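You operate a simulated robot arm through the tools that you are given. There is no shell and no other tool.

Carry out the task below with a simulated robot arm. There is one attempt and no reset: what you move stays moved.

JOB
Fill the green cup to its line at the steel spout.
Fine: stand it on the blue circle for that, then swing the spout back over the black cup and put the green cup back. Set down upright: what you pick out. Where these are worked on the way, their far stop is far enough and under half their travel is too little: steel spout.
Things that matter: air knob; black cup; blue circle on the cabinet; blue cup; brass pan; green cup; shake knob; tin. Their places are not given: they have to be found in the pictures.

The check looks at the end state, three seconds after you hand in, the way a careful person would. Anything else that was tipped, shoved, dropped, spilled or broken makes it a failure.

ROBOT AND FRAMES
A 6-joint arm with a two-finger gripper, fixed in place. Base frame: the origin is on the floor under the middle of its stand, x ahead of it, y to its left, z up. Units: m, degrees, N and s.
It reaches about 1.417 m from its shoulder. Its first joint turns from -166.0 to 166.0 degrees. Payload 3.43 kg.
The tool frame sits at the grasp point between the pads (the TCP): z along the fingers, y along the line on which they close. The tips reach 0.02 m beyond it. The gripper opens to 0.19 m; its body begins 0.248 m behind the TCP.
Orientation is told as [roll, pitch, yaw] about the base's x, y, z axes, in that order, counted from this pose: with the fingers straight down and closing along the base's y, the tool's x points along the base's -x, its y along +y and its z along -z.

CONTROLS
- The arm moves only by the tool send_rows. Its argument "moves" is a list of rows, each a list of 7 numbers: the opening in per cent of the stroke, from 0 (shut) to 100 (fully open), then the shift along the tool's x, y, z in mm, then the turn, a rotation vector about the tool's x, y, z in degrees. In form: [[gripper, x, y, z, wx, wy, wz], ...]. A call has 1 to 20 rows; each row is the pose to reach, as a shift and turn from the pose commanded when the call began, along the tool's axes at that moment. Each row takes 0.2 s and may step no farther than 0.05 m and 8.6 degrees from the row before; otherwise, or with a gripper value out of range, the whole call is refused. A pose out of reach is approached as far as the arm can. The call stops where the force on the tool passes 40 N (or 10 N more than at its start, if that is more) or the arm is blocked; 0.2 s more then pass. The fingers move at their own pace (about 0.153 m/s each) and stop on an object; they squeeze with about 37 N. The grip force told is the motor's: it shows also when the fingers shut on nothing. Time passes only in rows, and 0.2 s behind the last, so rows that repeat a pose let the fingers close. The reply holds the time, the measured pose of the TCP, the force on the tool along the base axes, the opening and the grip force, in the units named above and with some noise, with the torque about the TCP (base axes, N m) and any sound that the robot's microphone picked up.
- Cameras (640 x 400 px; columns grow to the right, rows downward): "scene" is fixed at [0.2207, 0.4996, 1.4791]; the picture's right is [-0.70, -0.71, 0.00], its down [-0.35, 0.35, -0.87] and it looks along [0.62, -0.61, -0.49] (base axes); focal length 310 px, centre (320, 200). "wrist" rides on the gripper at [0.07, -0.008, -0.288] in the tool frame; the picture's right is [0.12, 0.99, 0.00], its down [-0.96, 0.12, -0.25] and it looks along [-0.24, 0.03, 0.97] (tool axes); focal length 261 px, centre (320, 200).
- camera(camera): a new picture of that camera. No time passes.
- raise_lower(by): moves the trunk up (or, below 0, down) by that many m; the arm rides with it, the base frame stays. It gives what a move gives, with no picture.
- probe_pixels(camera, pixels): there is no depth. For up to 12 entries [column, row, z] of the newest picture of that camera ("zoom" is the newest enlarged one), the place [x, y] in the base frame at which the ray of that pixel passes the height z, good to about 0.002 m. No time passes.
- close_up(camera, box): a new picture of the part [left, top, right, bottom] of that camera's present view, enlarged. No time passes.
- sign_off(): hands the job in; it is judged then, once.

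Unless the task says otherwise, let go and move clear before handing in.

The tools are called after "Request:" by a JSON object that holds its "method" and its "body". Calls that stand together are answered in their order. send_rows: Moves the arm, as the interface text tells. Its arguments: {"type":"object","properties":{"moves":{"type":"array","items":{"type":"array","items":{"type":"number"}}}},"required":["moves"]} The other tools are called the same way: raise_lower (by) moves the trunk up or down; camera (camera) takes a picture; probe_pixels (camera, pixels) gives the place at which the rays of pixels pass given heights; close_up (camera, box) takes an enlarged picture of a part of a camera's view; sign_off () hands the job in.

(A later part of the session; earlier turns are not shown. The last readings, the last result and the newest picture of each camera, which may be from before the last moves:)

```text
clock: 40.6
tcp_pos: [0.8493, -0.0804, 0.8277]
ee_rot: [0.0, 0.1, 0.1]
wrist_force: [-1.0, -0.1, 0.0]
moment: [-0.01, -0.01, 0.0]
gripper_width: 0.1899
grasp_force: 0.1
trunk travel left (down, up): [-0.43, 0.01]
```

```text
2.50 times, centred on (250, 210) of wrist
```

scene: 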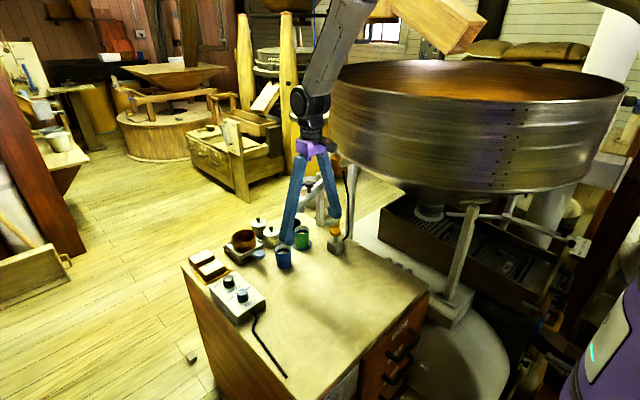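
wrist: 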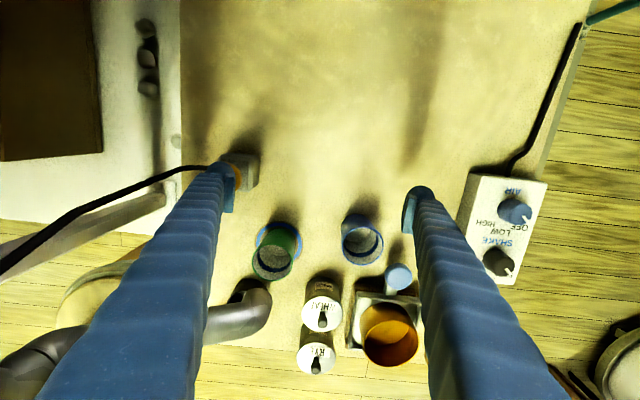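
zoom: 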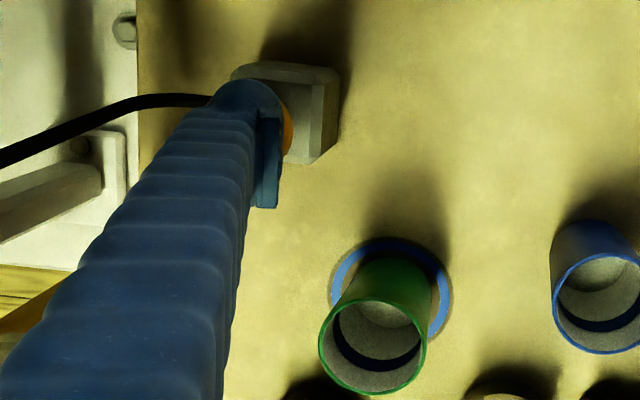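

The tip is centred over the cap with no force yet (tip ≈ 0.808). Continue down.

Request:
{"method": "send_rows", "body": {"moves": [[100, -3, 0, 2, 0, 0, 0], [100, -3, 0, 4, 0, 0, 0]]}}

Request:
{"method": "close_up", "body": {"camera": "scene", "box": [285, 185, 365, 255]}}

```text
clock: 41.2
tcp_pos: [0.8534, -0.0815, 0.825]
ee_rot: [0.0, 0.0, -0.1]
wrist_force: [0.3, 0.5, -0.8]
moment: [0.0, -0.02, -0.03]
gripper_width: 0.1898
grasp_force: 0.1
trunk travel left (down, up): [-0.43, 0.01]
```

```text
5.71 times, centred on (325, 220) of scene
```

zoom: 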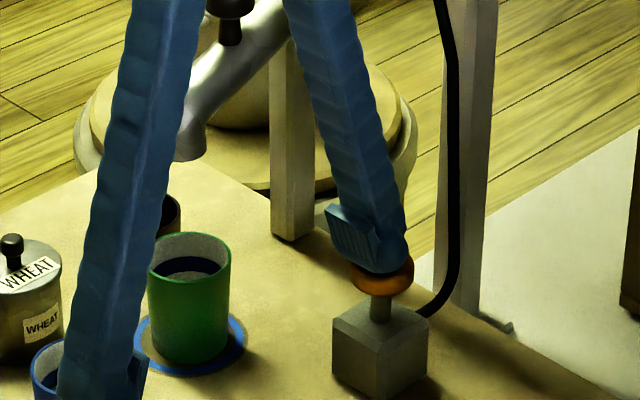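

Still free. I continue with 2 mm steps, reading the force after each pair.

Request:
{"method": "send_rows", "body": {"moves": [[100, 0, 0, 2, 0, 0, 0], [100, 0, 0, 4, 0, 0, 0]]}}

Request:
{"method": "close_up", "body": {"camera": "scene", "box": [285, 185, 365, 255]}}

```text
clock: 41.8
tcp_pos: [0.8532, -0.0803, 0.8213]
ee_rot: [-0.1, 0.0, -0.1]
wrist_force: [-0.3, 0.7, 1.8]
moment: [-0.14, 0.04, -0.05]
gripper_width: 0.1899
grasp_force: 0.1
trunk travel left (down, up): [-0.43, 0.01]
```

```text
5.71 times, centred on (325, 220) of scene
```

zoom: 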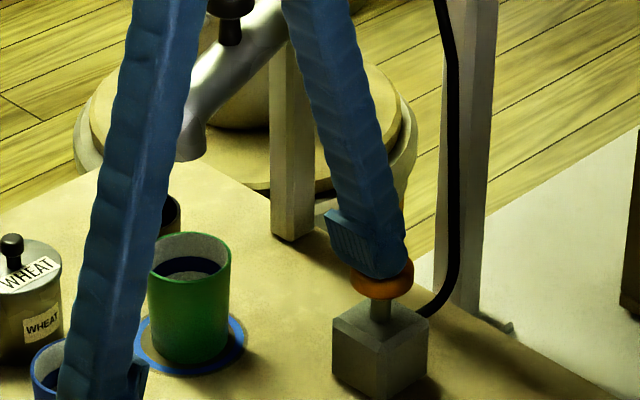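

First contact: Fz +1.8 N with matching torque (-0.14 N·m). I'll press 3 mm further, then look at the spout and cup.

Request:
{"method": "send_rows", "body": {"moves": [[100, 0, 0, 3, 0, 0, 0]]}}

Request:
{"method": "close_up", "body": {"camera": "scene", "box": [285, 185, 365, 255]}}

Request:
{"method": "close_up", "body": {"camera": "wrist", "box": [220, 200, 340, 310]}}

```text
clock: 42.2
tcp_pos: [0.8546, -0.0797, 0.8162]
ee_rot: [0.0, 0.0, 0.0]
wrist_force: [-0.1, -0.9, 2.2]
moment: [-0.23, -0.01, 0.0]
gripper_width: 0.1901
grasp_force: 0.1
trunk travel left (down, up): [-0.43, 0.01]
```

```text
5.71 times, centred on (325, 220) of scene
```

zoom: 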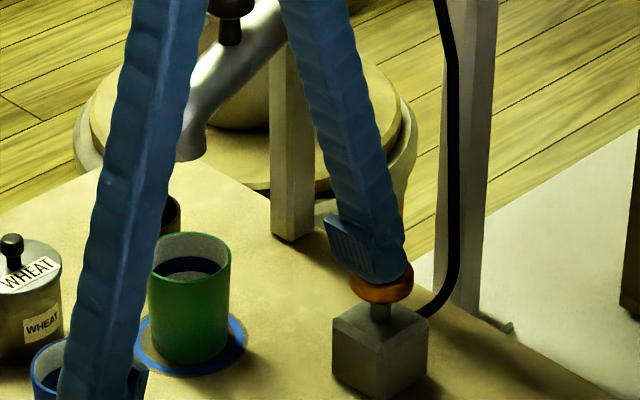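

```text
3.64 times, centred on (280, 255) of wrist
```

zoom: 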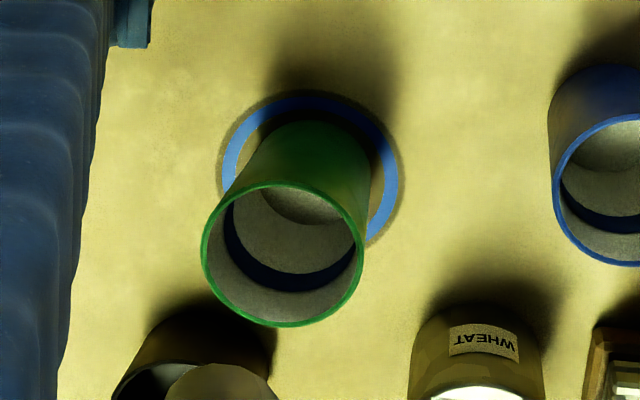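

The button is being depressed against a light spring (2.2 N); no grain yet, and the cup interior with its dark line is well visible. I press 3 mm more.

Request:
{"method": "send_rows", "body": {"moves": [[100, 0, 0, 3, 0, 0, 0]]}}

Request:
{"method": "close_up", "body": {"camera": "wrist", "box": [220, 200, 340, 310]}}

Request:
{"method": "close_up", "body": {"camera": "scene", "box": [285, 185, 365, 255]}}

```text
clock: 42.6
tcp_pos: [0.8531, -0.0811, 0.8137]
ee_rot: [0.0, 0.0, 0.1]
wrist_force: [0.8, -0.4, 3.6]
moment: [-0.33, 0.01, 0.13]
gripper_width: 0.1902
grasp_force: 0.0
trunk travel left (down, up): [-0.43, 0.01]
```

```text
3.64 times, centred on (280, 255) of wrist
```

zoom: 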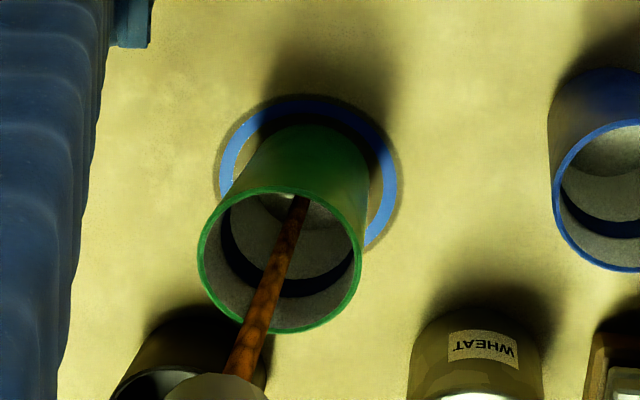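

```text
5.71 times, centred on (325, 220) of scene
```

zoom: 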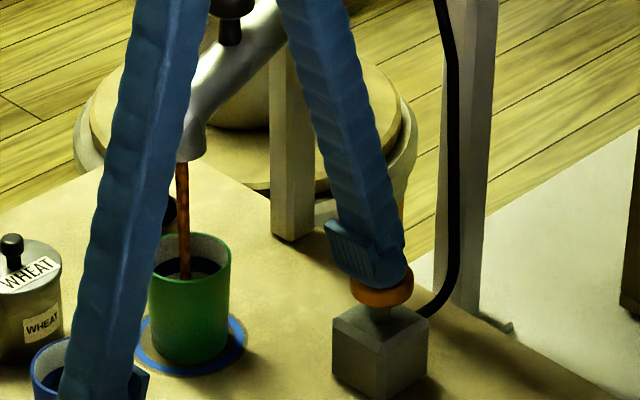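

Grain is flowing from the spout into the cup (brown stream at wrist zoom (275,260)). I'll hold the press briefly and check the level.

Request:
{"method": "send_rows", "body": {"moves": [[100, 0, 0, 0, 0, 0, 0]]}}

Request:
{"method": "close_up", "body": {"camera": "wrist", "box": [220, 200, 340, 310]}}

Request:
{"method": "close_up", "body": {"camera": "scene", "box": [285, 205, 335, 250]}}

```text
clock: 43.0
tcp_pos: [0.8533, -0.0798, 0.8138]
ee_rot: [-0.1, 0.0, 0.0]
wrist_force: [1.3, 1.3, 3.8]
moment: [-0.27, 0.0, 0.11]
gripper_width: 0.1898
grasp_force: 0.0
trunk travel left (down, up): [-0.43, 0.01]
```

```text
3.64 times, centred on (280, 255) of wrist
```

zoom: 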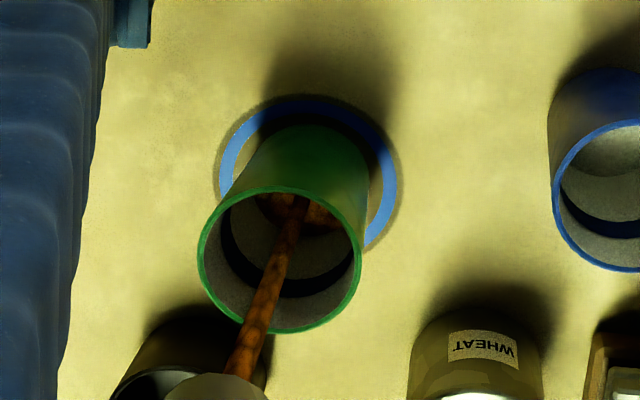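

```text
8.89 times, centred on (310, 228) of scene
```

zoom: 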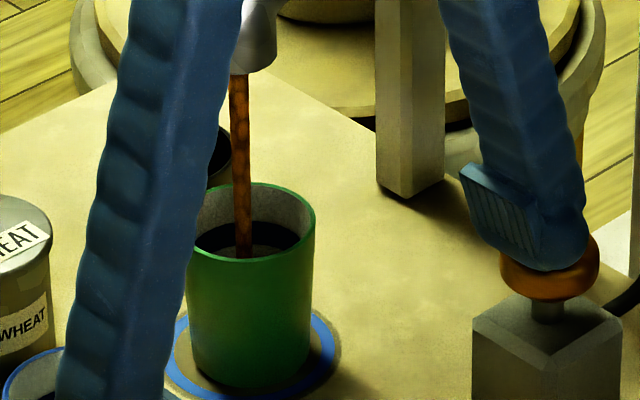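

The cup's bottom is now covered (wrist zoom (300,210)). I'll hold for 0.6 s more and look again.

Request:
{"method": "send_rows", "body": {"moves": [[100, 0, 0, 0, 0, 0, 0], [100, 0, 0, 0, 0, 0, 0]]}}

Request:
{"method": "close_up", "body": {"camera": "wrist", "box": [220, 200, 340, 310]}}

```text
clock: 43.6
tcp_pos: [0.8526, -0.0803, 0.8136]
ee_rot: [0.0, 0.0, -0.1]
wrist_force: [0.8, 0.8, 3.3]
moment: [-0.3, 0.01, 0.08]
gripper_width: 0.1898
grasp_force: 0.2
trunk travel left (down, up): [-0.43, 0.01]
```

```text
3.64 times, centred on (280, 255) of wrist
```

zoom: 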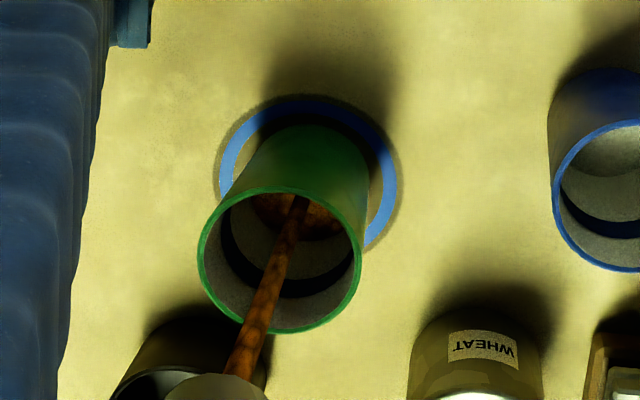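

The grain edge has risen slightly (row ~240), with the dark line at rows ~265–297. I'll hold for ~1 s more.

Request:
{"method": "send_rows", "body": {"moves": [[100, 0, 0, 0, 0, 0, 0], [100, 0, 0, 0, 0, 0, 0], [100, 0, 0, 0, 0, 0, 0], [100, 0, 0, 0, 0, 0, 0]]}}

Request:
{"method": "close_up", "body": {"camera": "wrist", "box": [220, 200, 340, 310]}}

Request:
{"method": "close_up", "body": {"camera": "scene", "box": [285, 205, 335, 250]}}

```text
clock: 44.6
tcp_pos: [0.853, -0.0791, 0.8137]
ee_rot: [0.0, 0.0, 0.0]
wrist_force: [1.5, 0.8, 2.8]
moment: [-0.26, 0.01, 0.09]
gripper_width: 0.19
grasp_force: 0.0
trunk travel left (down, up): [-0.43, 0.01]
```

```text
3.64 times, centred on (280, 255) of wrist
```

zoom: 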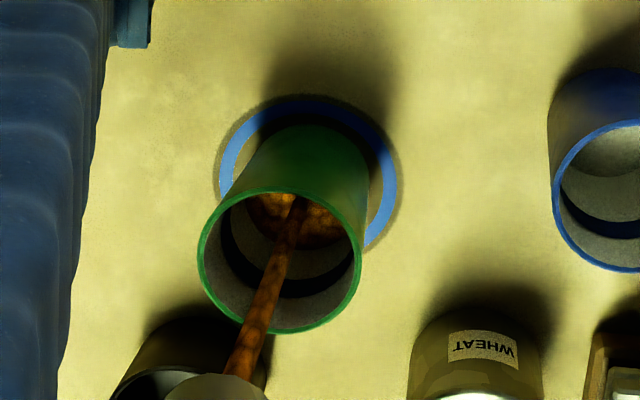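

```text
8.89 times, centred on (310, 228) of scene
```

zoom: 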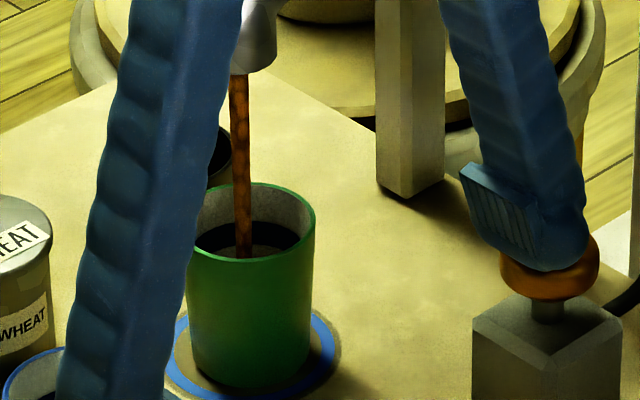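

Level edge is near row 248 now. I'll take a tighter close-up to measure level versus the line accurately.

Request:
{"method": "close_up", "body": {"camera": "wrist", "box": [245, 248, 295, 295]}}

```text
8.51 times, centred on (270, 272) of wrist
```

zoom: 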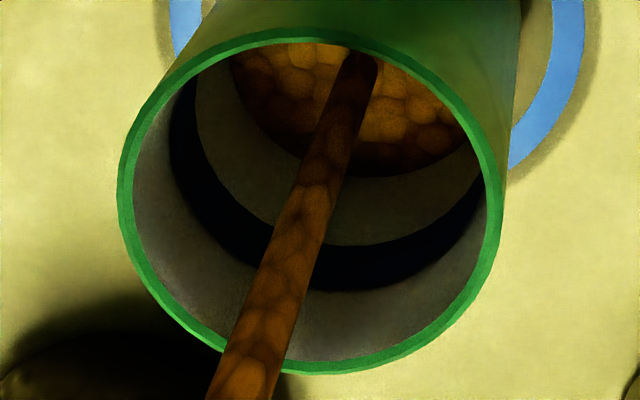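

In this close-up the grain edge is at row ~178, the line spans rows ~247–290. I'll hold ~1 s more and measure the rate.

Request:
{"method": "send_rows", "body": {"moves": [[100, 0, 0, 0, 0, 0, 0], [100, 0, 0, 0, 0, 0, 0], [100, 0, 0, 0, 0, 0, 0], [100, 0, 0, 0, 0, 0, 0]]}}

Request:
{"method": "close_up", "body": {"camera": "wrist", "box": [245, 248, 295, 295]}}

```text
clock: 45.6
tcp_pos: [0.853, -0.0798, 0.8148]
ee_rot: [0.0, 0.0, 0.0]
wrist_force: [0.2, -0.1, 3.3]
moment: [-0.3, 0.0, 0.07]
gripper_width: 0.19
grasp_force: 0.0
trunk travel left (down, up): [-0.43, 0.01]
```

```text
8.51 times, centred on (270, 272) of wrist
```

zoom: 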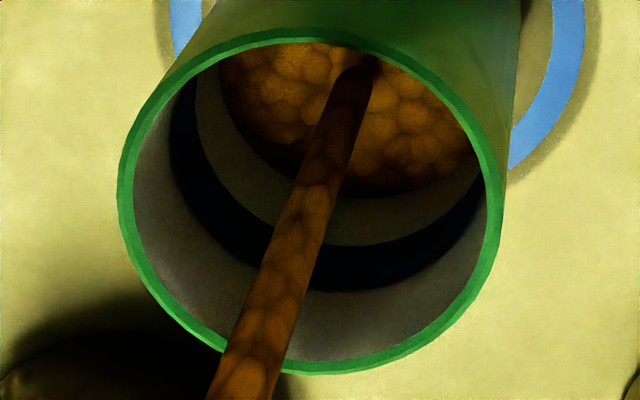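

The edge rose to row ~198 (≈20 rows/s); the line's middle is ≈268. I'll hold ~1.8 s more, then recheck.

Request:
{"method": "send_rows", "body": {"moves": [[100, 0, 0, 0, 0, 0, 0], [100, 0, 0, 0, 0, 0, 0], [100, 0, 0, 0, 0, 0, 0], [100, 0, 0, 0, 0, 0, 0], [100, 0, 0, 0, 0, 0, 0], [100, 0, 0, 0, 0, 0, 0], [100, 0, 0, 0, 0, 0, 0], [100, 0, 0, 0, 0, 0, 0]]}}

Request:
{"method": "close_up", "body": {"camera": "wrist", "box": [245, 248, 295, 295]}}

```text
clock: 47.4
tcp_pos: [0.8541, -0.0808, 0.8132]
ee_rot: [0.0, 0.0, 0.0]
wrist_force: [-0.6, 0.7, 2.1]
moment: [-0.26, 0.01, 0.04]
gripper_width: 0.1899
grasp_force: 0.0
trunk travel left (down, up): [-0.43, 0.01]
```

```text
8.51 times, centred on (270, 272) of wrist
```

zoom: 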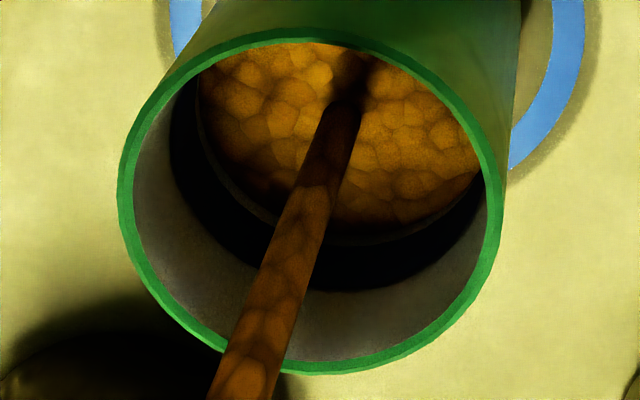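

Edge ≈ row 236, just under the line (245–290). I'll hold 0.8 s more and check before releasing.

Request:
{"method": "send_rows", "body": {"moves": [[100, 0, 0, 0, 0, 0, 0], [100, 0, 0, 0, 0, 0, 0], [100, 0, 0, 0, 0, 0, 0]]}}

Request:
{"method": "close_up", "body": {"camera": "wrist", "box": [245, 248, 295, 295]}}

Request:
{"method": "close_up", "body": {"camera": "scene", "box": [285, 205, 335, 250]}}

```text
clock: 48.2
tcp_pos: [0.8526, -0.0807, 0.8138]
ee_rot: [-0.1, 0.1, -0.1]
wrist_force: [1.9, 0.7, 3.0]
moment: [-0.3, -0.01, 0.04]
gripper_width: 0.1898
grasp_force: 0.0
trunk travel left (down, up): [-0.43, 0.01]
```

```text
8.51 times, centred on (270, 272) of wrist
```

zoom: 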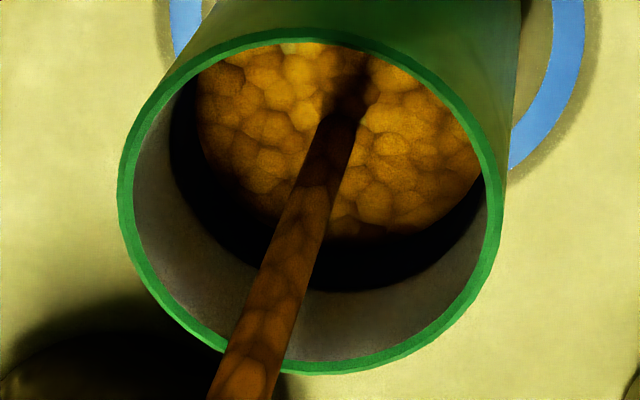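

```text
8.89 times, centred on (310, 228) of scene
```

zoom: 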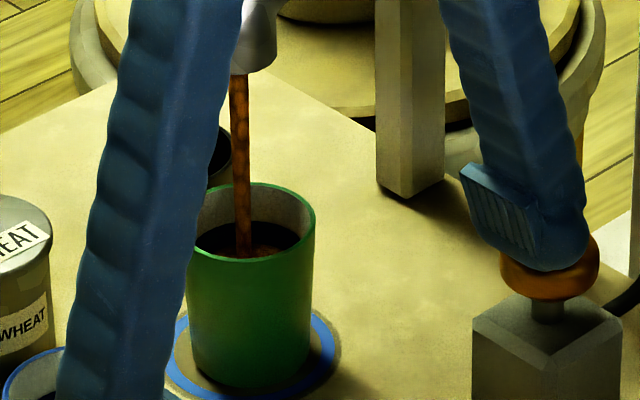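

The grain edge now meets the lower border of the line (row ~245). I'll hold 0.6 s more and then check again.

Request:
{"method": "send_rows", "body": {"moves": [[100, 0, 0, 0, 0, 0, 0], [100, 0, 0, 0, 0, 0, 0]]}}

Request:
{"method": "close_up", "body": {"camera": "wrist", "box": [245, 248, 295, 295]}}

```text
clock: 48.8
tcp_pos: [0.854, -0.0809, 0.8142]
ee_rot: [0.0, 0.0, 0.0]
wrist_force: [0.0, 0.6, 2.1]
moment: [-0.27, 0.03, 0.01]
gripper_width: 0.1901
grasp_force: 0.0
trunk travel left (down, up): [-0.43, 0.01]
```

```text
8.51 times, centred on (270, 272) of wrist
```

zoom: 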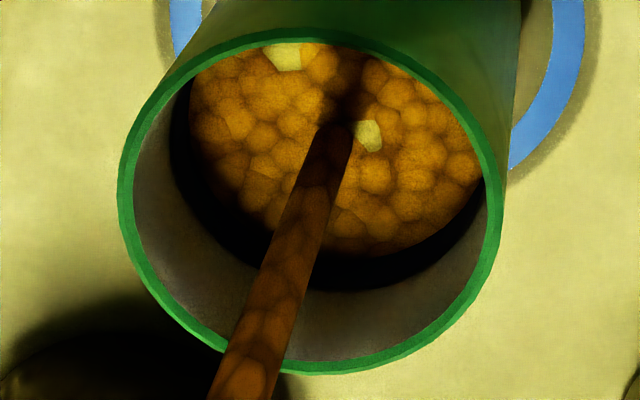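

The edge is at row ~255, inside the line band (245–290, middle ≈267). I'll hold 0.4 s more and release in the same call.

Request:
{"method": "send_rows", "body": {"moves": [[100, 0, 0, 0, 0, 0, 0], [100, 0, 0, 0, 0, 0, 0], [100, 0, 0, -12, 0, 0, 0], [100, 0, 0, -25, 0, 0, 0]]}}

Request:
{"method": "camera", "body": {"camera": "wrist"}}

Request:
{"method": "close_up", "body": {"camera": "wrist", "box": [245, 228, 305, 285]}}

Request:
{"method": "close_up", "body": {"camera": "scene", "box": [285, 185, 365, 255]}}

```text
clock: 49.8
tcp_pos: [0.8539, -0.0816, 0.8389]
ee_rot: [0.1, 0.1, 0.0]
wrist_force: [-0.4, -0.7, 0.4]
moment: [-0.03, -0.02, 0.01]
gripper_width: 0.1901
grasp_force: 0.1
trunk travel left (down, up): [-0.43, 0.01]
```

```text
taken
```

wrist: 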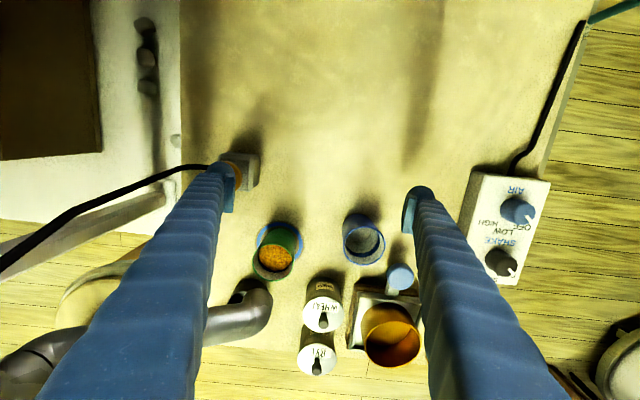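

```text
7.02 times, centred on (275, 256) of wrist
```

zoom: 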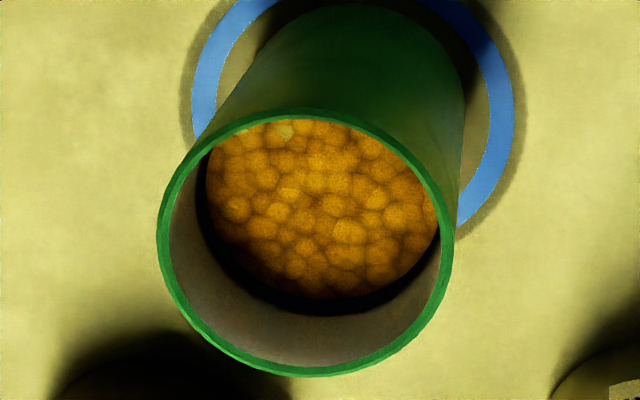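

```text
5.71 times, centred on (325, 220) of scene
```

zoom: 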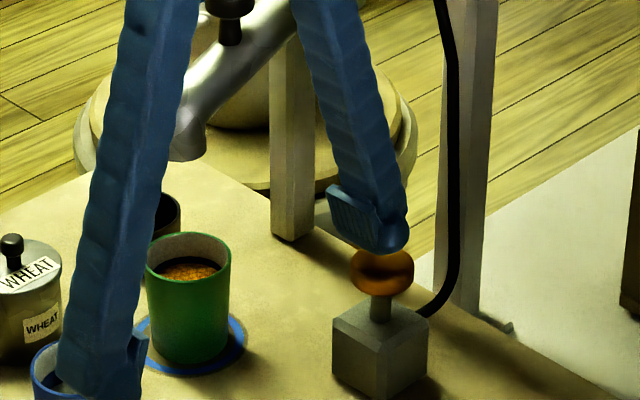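

The flow has stopped and about half of the dark line remains visible above the grain (rows ~298–316), i.e. the level is mid-line. I'll confirm from the scene camera and compare against the blue cup's full line.

Request:
{"method": "close_up", "body": {"camera": "scene", "box": [295, 215, 325, 240]}}

Request:
{"method": "close_up", "body": {"camera": "wrist", "box": [335, 200, 395, 270]}}

```text
16.00 times, centred on (310, 228) of scene
```

zoom: 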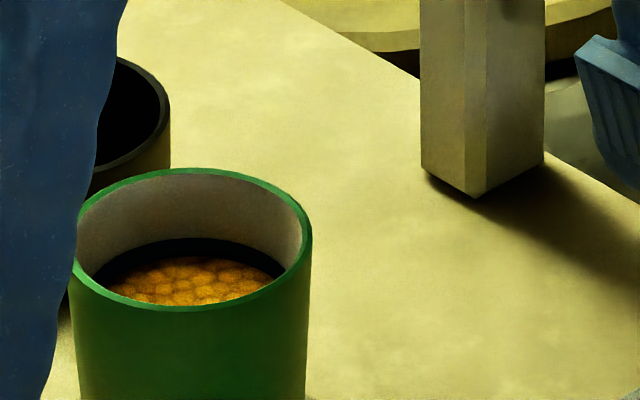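

```text
5.71 times, centred on (365, 235) of wrist
```

zoom: 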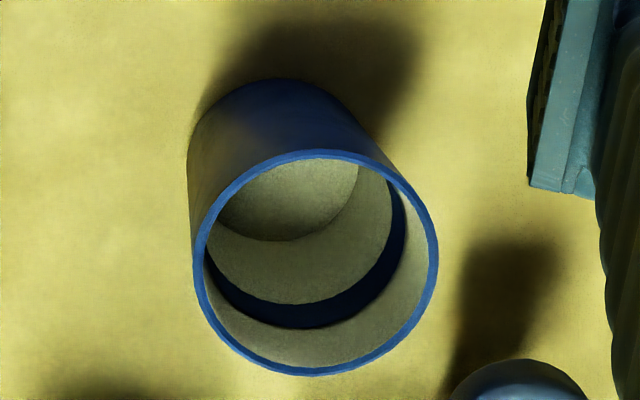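

The level sits mid-line. Now I'll leave the button and use the same open left finger as a post to push the spout knob back (+x): up first, then over to the -x side of the knob.

Request:
{"method": "send_rows", "body": {"moves": [[100, 0, 0, -40, 0, 0, 0], [100, 0, 0, -80, 0, 0, 0], [100, 0, 0, -120, 0, 0, 0], [100, 0, 5, -160, 0, 0, 0], [100, -15, 12, -185, 0, 0, 0], [100, -40, 19.6, -185, 0, 0, 0], [100, -56, 19.6, -185, 0, 0, 0]]}}

Request:
{"method": "camera", "body": {"camera": "wrist"}}

Request:
{"method": "close_up", "body": {"camera": "scene", "box": [260, 110, 380, 250]}}

```text
clock: 51.4
tcp_pos: [0.9086, -0.0612, 1.0234]
ee_rot: [0.0, 0.0, 0.0]
wrist_force: [-0.2, -0.6, 0.2]
moment: [-0.01, -0.03, 0.05]
gripper_width: 0.19
grasp_force: 0.0
trunk travel left (down, up): [-0.43, 0.01]
```

```text
taken
```

wrist: 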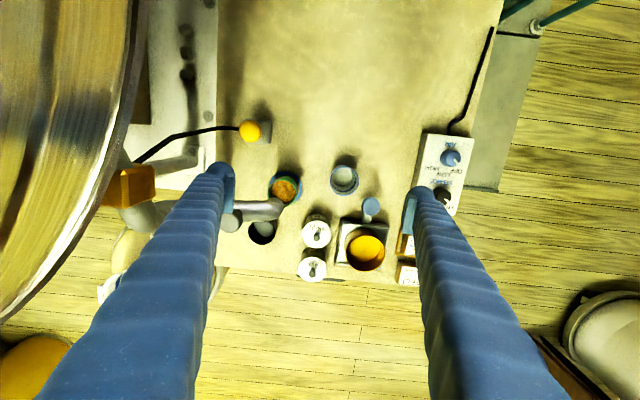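

```text
2.86 times, centred on (320, 180) of scene
```

zoom: 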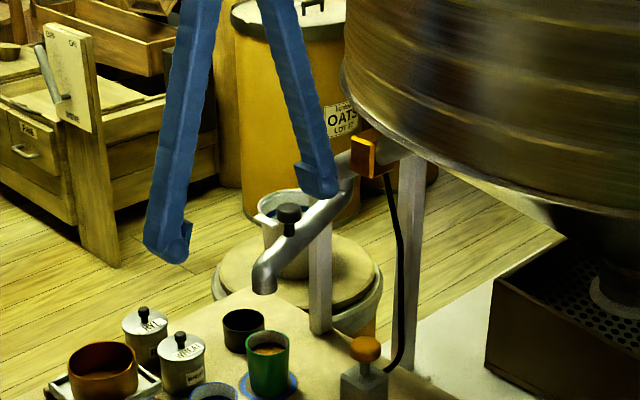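

I'll zoom in on the knob and left fingertip, and probe the knob's present position.

Request:
{"method": "close_up", "body": {"camera": "wrist", "box": [190, 140, 310, 260]}}

Request:
{"method": "probe_pixels", "body": {"camera": "wrist", "pixels": [[231, 221, 0.984], [231, 221, 0.97]]}}

Request:
{"method": "probe_pixels", "body": {"camera": "scene", "pixels": [[309.2, 184, 0.984], [309.2, 183, 0.984]]}}

```text
3.33 times, centred on (250, 200) of wrist
```

zoom: 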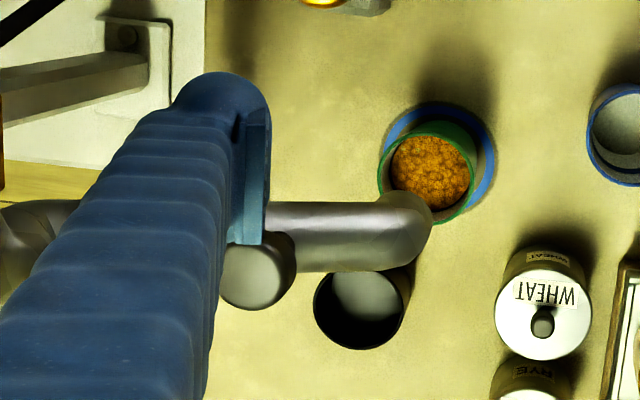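

```text
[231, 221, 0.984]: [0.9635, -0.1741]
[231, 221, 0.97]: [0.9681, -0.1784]
```

```text
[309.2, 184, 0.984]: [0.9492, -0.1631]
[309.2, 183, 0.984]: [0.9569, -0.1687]
```

The knob is at ≈ (0.963,-0.175), and the left finger (centre ≈ (0.909,-0.177)) stands on its -x side with ~20 mm gap. I'll lower to the knob cap's height and push it along the arc toward the black cup, first half.

Request:
{"method": "send_rows", "body": {"moves": [[100, 0, 0, 30, 0, 0, 0], [100, 0, 0, 58, 0, 0, 0], [100, -12, -1, 58, 0, 0, 0], [100, -22.8, -1.7, 58, 0, 0, 0], [100, -31, 1, 58, 0, 0, 0], [100, -37.8, 3.1, 58, 0, 0, 0], [100, -46.5, 4.5, 58, 0, 0, 0], [100, -55.2, 5.7, 58, 0, 0, 0]]}}

Request:
{"method": "close_up", "body": {"camera": "scene", "box": [260, 130, 380, 260]}}

Request:
{"method": "camera", "body": {"camera": "wrist"}}

```text
clock: 53.2
tcp_pos: [0.9651, -0.0536, 0.9634]
ee_rot: [0.0, 0.2, 0.0]
wrist_force: [-0.4, 0.1, -0.5]
moment: [0.0, 0.0, -0.01]
gripper_width: 0.1898
grasp_force: 0.1
trunk travel left (down, up): [-0.43, 0.01]
```

```text
3.08 times, centred on (320, 195) of scene
```

zoom: 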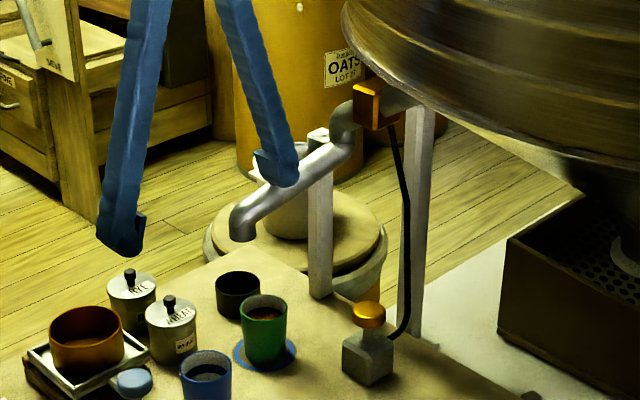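

```text
taken
```

wrist: 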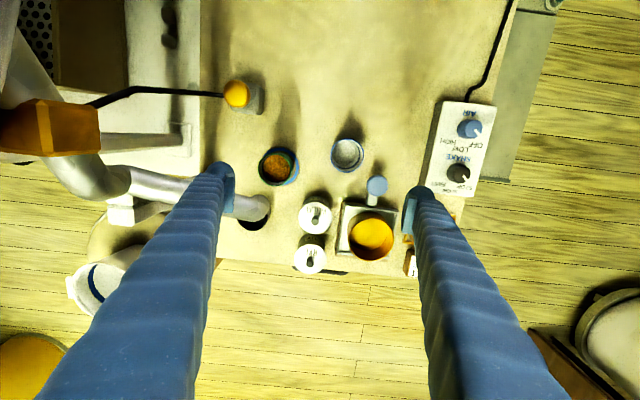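

The spout is following (outlet now at scene zoom (243,230), knob behind the finger). I continue along the arc to near the original direction.

Request:
{"method": "send_rows", "body": {"moves": [[100, -9, 0, 0, 0, 0, 0], [100, -17.6, -0.4, 0, 0, 0, 0], [100, -26.5, -2, 0, 0, 0, 0], [100, -34.8, -3.9, 0, 0, 0, 0]]}}

Request:
{"method": "close_up", "body": {"camera": "scene", "box": [260, 130, 380, 260]}}

Request:
{"method": "camera", "body": {"camera": "wrist"}}

```text
clock: 54.2
tcp_pos: [1.001, -0.0594, 0.9645]
ee_rot: [0.0, 0.2, 0.0]
wrist_force: [0.2, 0.7, 1.1]
moment: [-0.02, 0.02, 0.01]
gripper_width: 0.1898
grasp_force: 0.0
trunk travel left (down, up): [-0.43, 0.01]
```

```text
3.08 times, centred on (320, 195) of scene
```

zoom: 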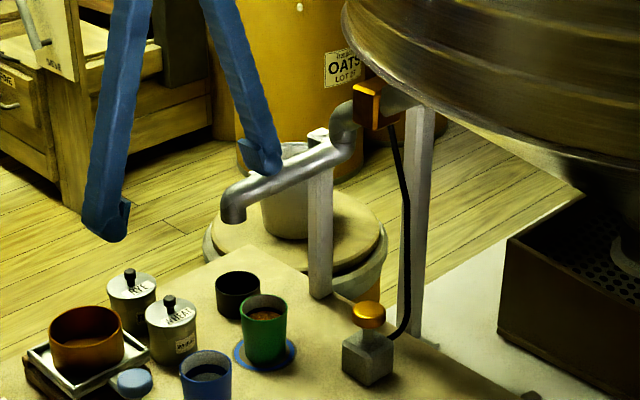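

```text
taken
```

wrist: 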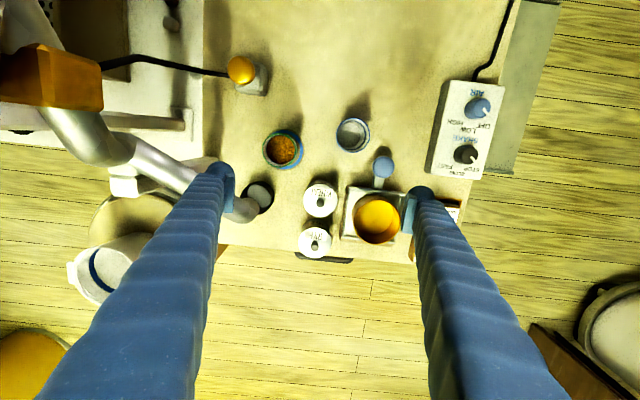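

Almost home: outlet at scene raw ≈ (291.8,201) versus the original (291.5,198). I'll nudge further in small steps watching the force.

Request:
{"method": "send_rows", "body": {"moves": [[100, -3, -1, 0, 0, 0, 0], [100, -6, -2, 0, 0, 0, 0], [100, -8.5, -3, 0, 0, 0, 0]]}}

Request:
{"method": "close_up", "body": {"camera": "scene", "box": [260, 130, 380, 260]}}

```text
clock: 55.0
tcp_pos: [1.0104, -0.0623, 0.9641]
ee_rot: [0.1, 0.0, 0.0]
wrist_force: [0.1, 0.1, 0.2]
moment: [0.03, 0.02, -0.02]
gripper_width: 0.1902
grasp_force: 0.0
trunk travel left (down, up): [-0.43, 0.01]
```

```text
3.08 times, centred on (320, 195) of scene
```

zoom: 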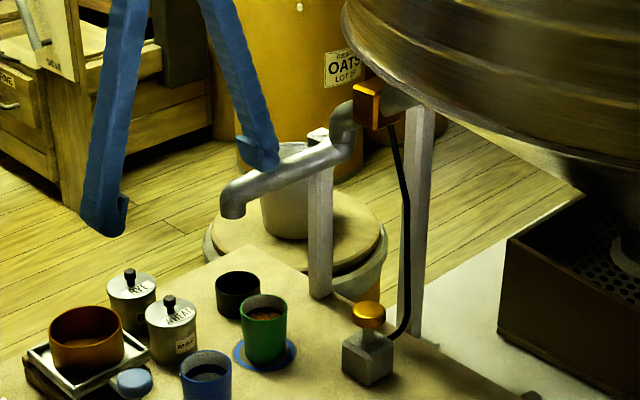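

Outlet now at raw ≈ (291.8,199), no stop force yet. A few millimetres more.

Request:
{"method": "send_rows", "body": {"moves": [[100, -2.5, -1.5, 0, 0, 0, 0], [100, -5, -3, 0, 0, 0, 0]]}}

Request:
{"method": "close_up", "body": {"camera": "scene", "box": [260, 130, 380, 260]}}

Request:
{"method": "camera", "body": {"camera": "wrist"}}

```text
clock: 55.6
tcp_pos: [1.0144, -0.0658, 0.9651]
ee_rot: [0.0, -0.1, 0.1]
wrist_force: [-0.6, -0.2, 0.5]
moment: [0.0, 0.0, -0.02]
gripper_width: 0.1899
grasp_force: 0.1
trunk travel left (down, up): [-0.43, 0.01]
```

```text
3.08 times, centred on (320, 195) of scene
```

zoom: 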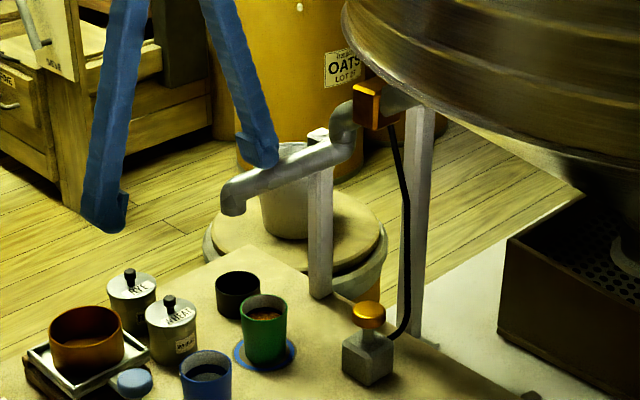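

```text
taken
```

wrist: 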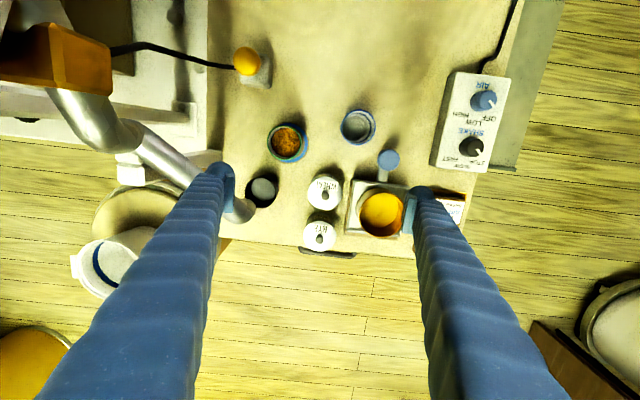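

The outlet matches its original place to about a pixel. I'll compare with the same close-up framing as before.

Request:
{"method": "close_up", "body": {"camera": "scene", "box": [280, 145, 350, 215]}}

```text
5.71 times, centred on (315, 180) of scene
```

zoom: 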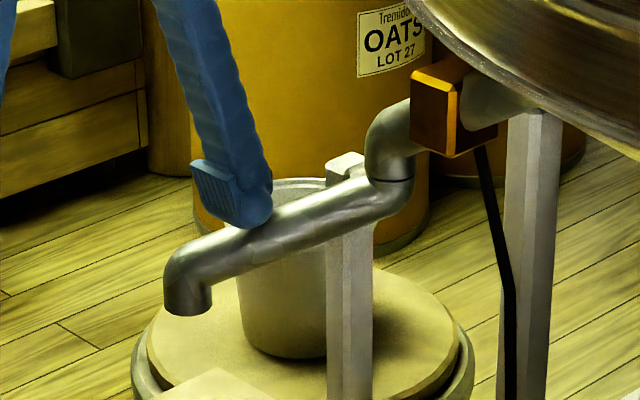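

Nearly identical to the original framing (outlet bottom row 315 vs 313). One last small nudge to seat it against its home stop.

Request:
{"method": "send_rows", "body": {"moves": [[100, -2, -1.5, 0, 0, 0, 0], [100, -3.5, -2.5, 0, 0, 0, 0]]}}

Request:
{"method": "close_up", "body": {"camera": "scene", "box": [280, 145, 350, 215]}}

```text
clock: 56.2
tcp_pos: [1.0169, -0.068, 0.966]
ee_rot: [0.1, 0.1, -0.1]
wrist_force: [-3.3, 2.6, 0.7]
moment: [-0.01, -0.02, -0.36]
gripper_width: 0.1881
grasp_force: 0.0
trunk travel left (down, up): [-0.43, 0.01]
```

```text
5.71 times, centred on (315, 180) of scene
```

zoom: 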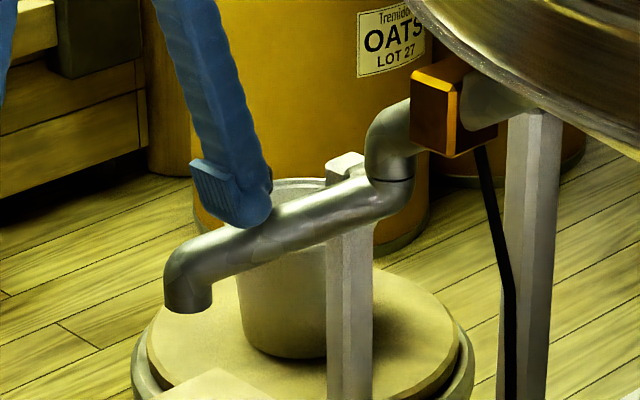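

The spout is back against its home stop over the black cup (3–4 N reaction, picture identical to the start). I'll back off from the knob, then rise and move to free space.

Request:
{"method": "send_rows", "body": {"moves": [[100, 6, 4, 0, 0, 0, 0], [100, 18, 8, 0, 0, 0, 0], [100, 30, 10, -15, 0, 0, 0], [100, 45, 15, -55, 0, 0, 0], [100, 65, 22, -95, 0, 0, 0], [100, 85, 30, -135, 0, 0, 0], [100, 105, 38, -165, 0, 0, 0], [100, 115, 45, -185, 0, 0, 0]]}}

Request:
{"method": "close_up", "body": {"camera": "scene", "box": [220, 140, 380, 290]}}

Request:
{"method": "camera", "body": {"camera": "wrist"}}

```text
clock: 58.0
tcp_pos: [0.9039, -0.0215, 1.1541]
ee_rot: [0.0, 0.1, 0.0]
wrist_force: [-0.4, -0.2, -0.7]
moment: [-0.02, -0.05, -0.01]
gripper_width: 0.1901
grasp_force: 0.1
trunk travel left (down, up): [-0.43, 0.01]
```

```text
2.67 times, centred on (300, 215) of scene
```

zoom: 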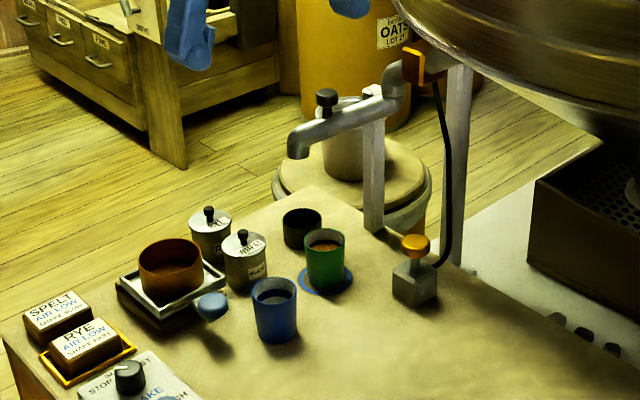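

```text
taken
```

wrist: 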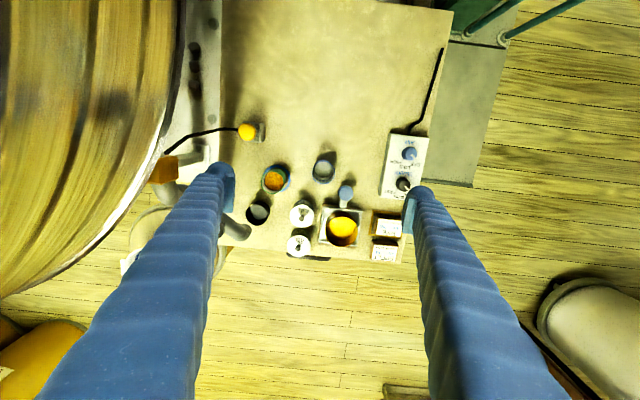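

Everything stands as it should; the spout is home and the green cup is filled. I'll bring the trunk back down 0.08 for better reach low down, then rotate to yaw -50° with a narrow opening.

Request:
{"method": "raise_lower", "body": {"by": -0.08}}

Request:
{"method": "send_rows", "body": {"moves": [[90, 0, 0, 0, 0, 0, 8], [80, 0, 0, 0, 0, 0, 16], [70, 0, 0, 0, 0, 0, 24], [60, 0, 0, 0, 0, 0, 32], [50, 0, 0, 0, 0, 0, 40], [40, 0, 0, 0, 0, 0, 48], [38, 0, 0, 0, 0, 0, 50]]}}

Request:
{"method": "camera", "body": {"camera": "wrist"}}

```text
clock: 59.1
tcp_pos: [0.9034, -0.0218, 1.0734]
ee_rot: [0.1, 0.0, 0.0]
wrist_force: [-0.9, -0.8, -0.7]
moment: [0.0, -0.02, -0.02]
gripper_width: 0.1899
grasp_force: 0.1
trunk travel left (down, up): [-0.35, 0.09]
```

```text
clock: 60.7
tcp_pos: [0.9035, -0.0221, 1.0741]
ee_rot: [0.0, 0.0, -50.1]
wrist_force: [-0.9, -0.3, 0.4]
moment: [-0.03, -0.03, 0.04]
gripper_width: 0.0721
grasp_force: 0.2
trunk travel left (down, up): [-0.35, 0.09]
```

```text
taken
```

wrist: 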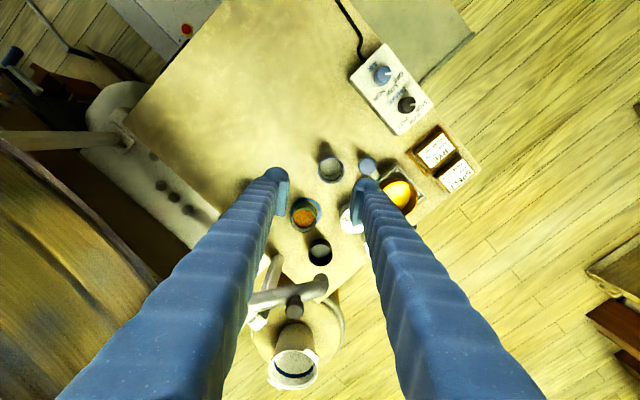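

Now I move above the filled cup at (0.965,-0.131) and lower part way for an alignment check.

Request:
{"method": "send_rows", "body": {"moves": [[38, -31, -6, 0, 0, 0, 0], [38, -62, -12, 0, 0, 0, 0], [38, -93, -18, 0, 0, 0, 0], [38, -123.1, -23.4, 0, 0, 0, 0], [38, -123.1, -23.4, 40, 0, 0, 0], [38, -123.1, -23.4, 80, 0, 0, 0], [38, -123.1, -23.4, 120, 0, 0, 0], [38, -123.1, -23.4, 160, 0, 0, 0]]}}

Request:
{"method": "camera", "body": {"camera": "wrist"}}

Request:
{"method": "close_up", "body": {"camera": "wrist", "box": [250, 130, 450, 270]}}

Request:
{"method": "close_up", "body": {"camera": "scene", "box": [230, 130, 390, 260]}}

```text
clock: 62.5
tcp_pos: [0.9654, -0.1306, 0.9108]
ee_rot: [0.0, 0.0, -50.0]
wrist_force: [0.2, -0.4, 0.1]
moment: [-0.01, 0.02, 0.01]
gripper_width: 0.0722
grasp_force: 0.0
trunk travel left (down, up): [-0.35, 0.09]
```

```text
taken
```

wrist: 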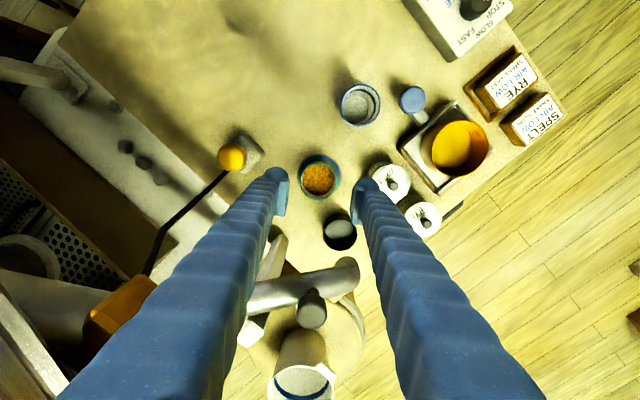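

```text
2.86 times, centred on (350, 200) of wrist
```

zoom: 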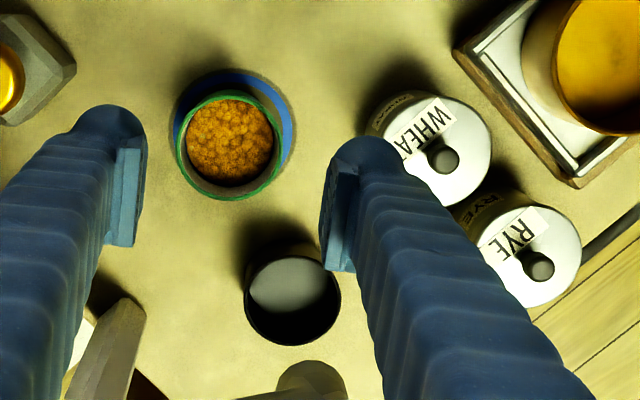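

```text
3.08 times, centred on (310, 195) of scene
```

zoom: 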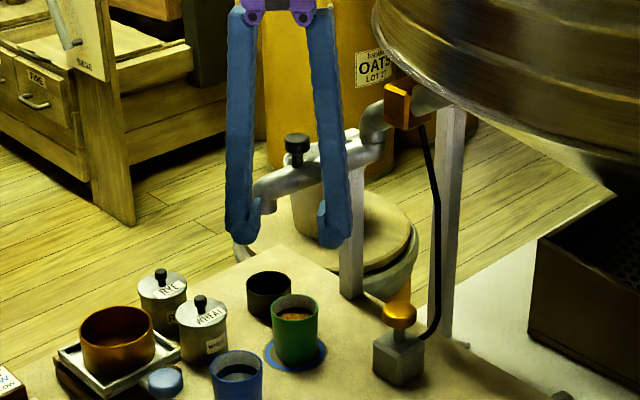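

The cup is within ~2 mm of the axis (zoom (230,145)); right finger clears the WHEAT tin as before. I'll correct 2 mm and descend around the cup.

Request:
{"method": "send_rows", "body": {"moves": [[38, 0, -2, 20, 0, 0, 0], [38, 0, -2, 50, 0, 0, 0], [38, 0, -2, 80, 0, 0, 0], [38, 0, -2, 105, 0, 0, 0], [38, 0, -2, 122, 0, 0, 0], [38, 0, -2, 132, 0, 0, 0]]}}

Request:
{"method": "close_up", "body": {"camera": "wrist", "box": [250, 130, 450, 270]}}

```text
clock: 63.9
tcp_pos: [0.9622, -0.133, 0.7822]
ee_rot: [-0.1, 0.1, -50.0]
wrist_force: [-0.9, -0.7, -0.2]
moment: [0.0, 0.03, 0.03]
gripper_width: 0.072
grasp_force: 0.0
trunk travel left (down, up): [-0.35, 0.09]
```

```text
2.86 times, centred on (350, 200) of wrist
```

zoom: 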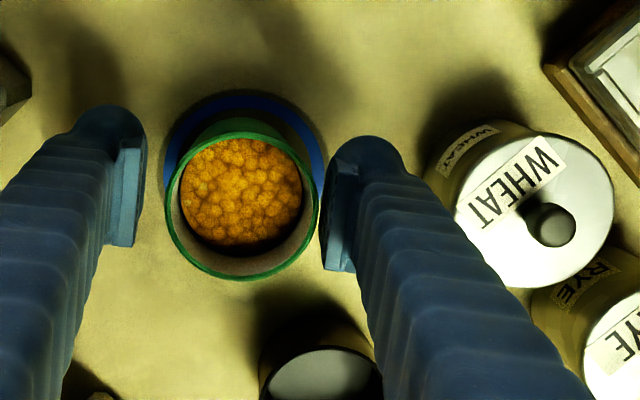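

The cup sits about 3 mm toward the right pad; I'll shift +3 mm to centre and go down the last few millimetres before closing.

Request:
{"method": "send_rows", "body": {"moves": [[38, 0, 3, 0, 0, 0, 0], [38, 0, 3, 3, 0, 0, 0]]}}

Request:
{"method": "close_up", "body": {"camera": "wrist", "box": [250, 130, 450, 270]}}

```text
clock: 64.5
tcp_pos: [0.9642, -0.1305, 0.7804]
ee_rot: [0.1, 0.0, -50.0]
wrist_force: [0.1, 0.2, 0.6]
moment: [0.01, -0.03, -0.01]
gripper_width: 0.0719
grasp_force: 0.1
trunk travel left (down, up): [-0.35, 0.09]
```

```text
2.86 times, centred on (350, 200) of wrist
```

zoom: 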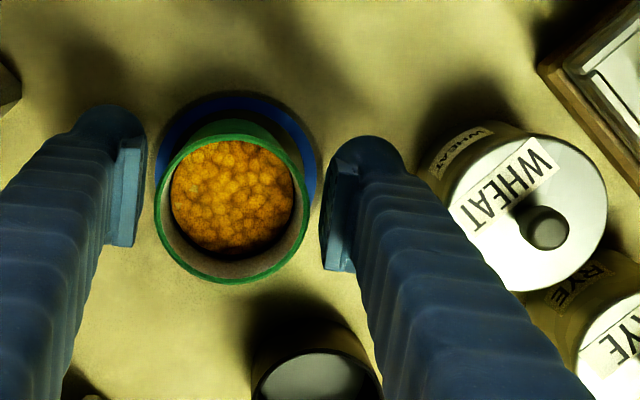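

Centred between the pads. I'll close on the cup.

Request:
{"method": "send_rows", "body": {"moves": [[33, 0, 0, 0, 0, 0, 0], [28, 0, 0, 0, 0, 0, 0], [20, 0, 0, 0, 0, 0, 0], [20, 0, 0, 0, 0, 0, 0], [20, 0, 0, 0, 0, 0, 0]]}}

Request:
{"method": "close_up", "body": {"camera": "wrist", "box": [250, 130, 450, 270]}}

```text
clock: 65.7
tcp_pos: [0.965, -0.1308, 0.7789]
ee_rot: [0.0, 0.1, -50.0]
wrist_force: [0.6, -0.2, -0.7]
moment: [0.0, -0.03, -0.02]
gripper_width: 0.0553
grasp_force: 36.5
trunk travel left (down, up): [-0.35, 0.09]
```

```text
2.86 times, centred on (350, 200) of wrist
```

zoom: 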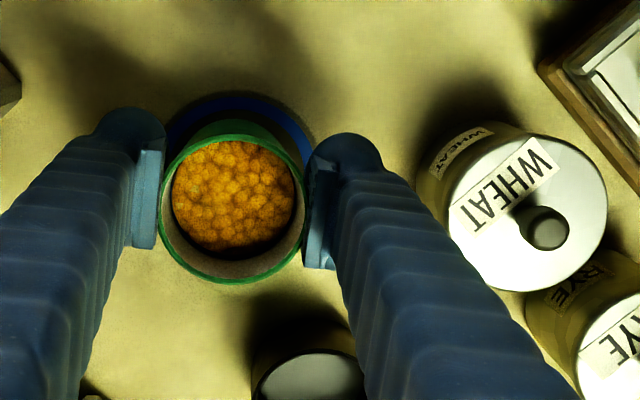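

Firm grip again (0.0553, 36.5 N). I'll lift slowly and carry it level back above its original place.

Request:
{"method": "send_rows", "body": {"moves": [[20, 0, 0, -6, 0, 0, 0], [20, 0, 0, -18, 0, 0, 0], [20, 0, 0, -36, 0, 0, 0], [20, 0, 0, -58, 0, 0, 0], [20, 0, 0, -80, 0, 0, 0], [20, 0, 0, -102, 0, 0, 0], [20, 0, 0, -118, 0, 0, 0], [20, 0, 0, -127, 0, 0, 0], [20, 0, 0, -130, 0, 0, 0]]}}

Request:
{"method": "camera", "body": {"camera": "wrist"}}

Request:
{"method": "close_up", "body": {"camera": "scene", "box": [230, 130, 390, 260]}}

```text
clock: 67.7
tcp_pos: [0.9638, -0.1304, 0.9074]
ee_rot: [0.0, 0.0, -50.1]
wrist_force: [0.0, 0.6, -1.9]
moment: [-0.01, 0.04, 0.0]
gripper_width: 0.0551
grasp_force: 36.5
trunk travel left (down, up): [-0.35, 0.09]
```

```text
taken
```

wrist: 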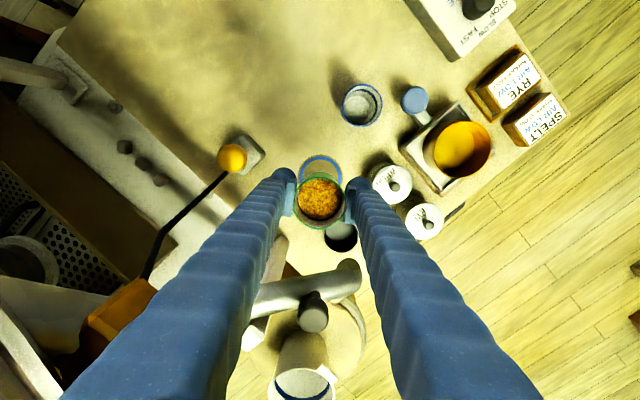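

```text
3.08 times, centred on (310, 195) of scene
```

zoom: 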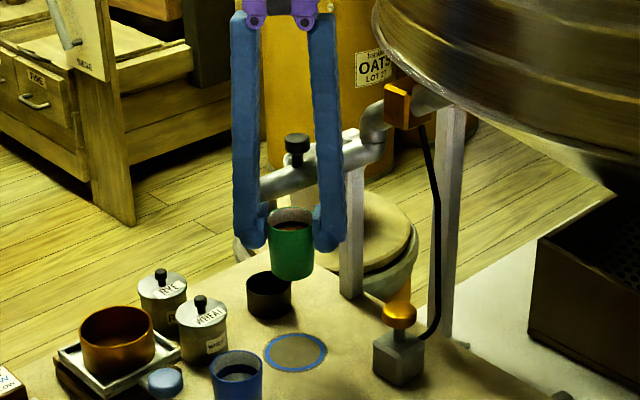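

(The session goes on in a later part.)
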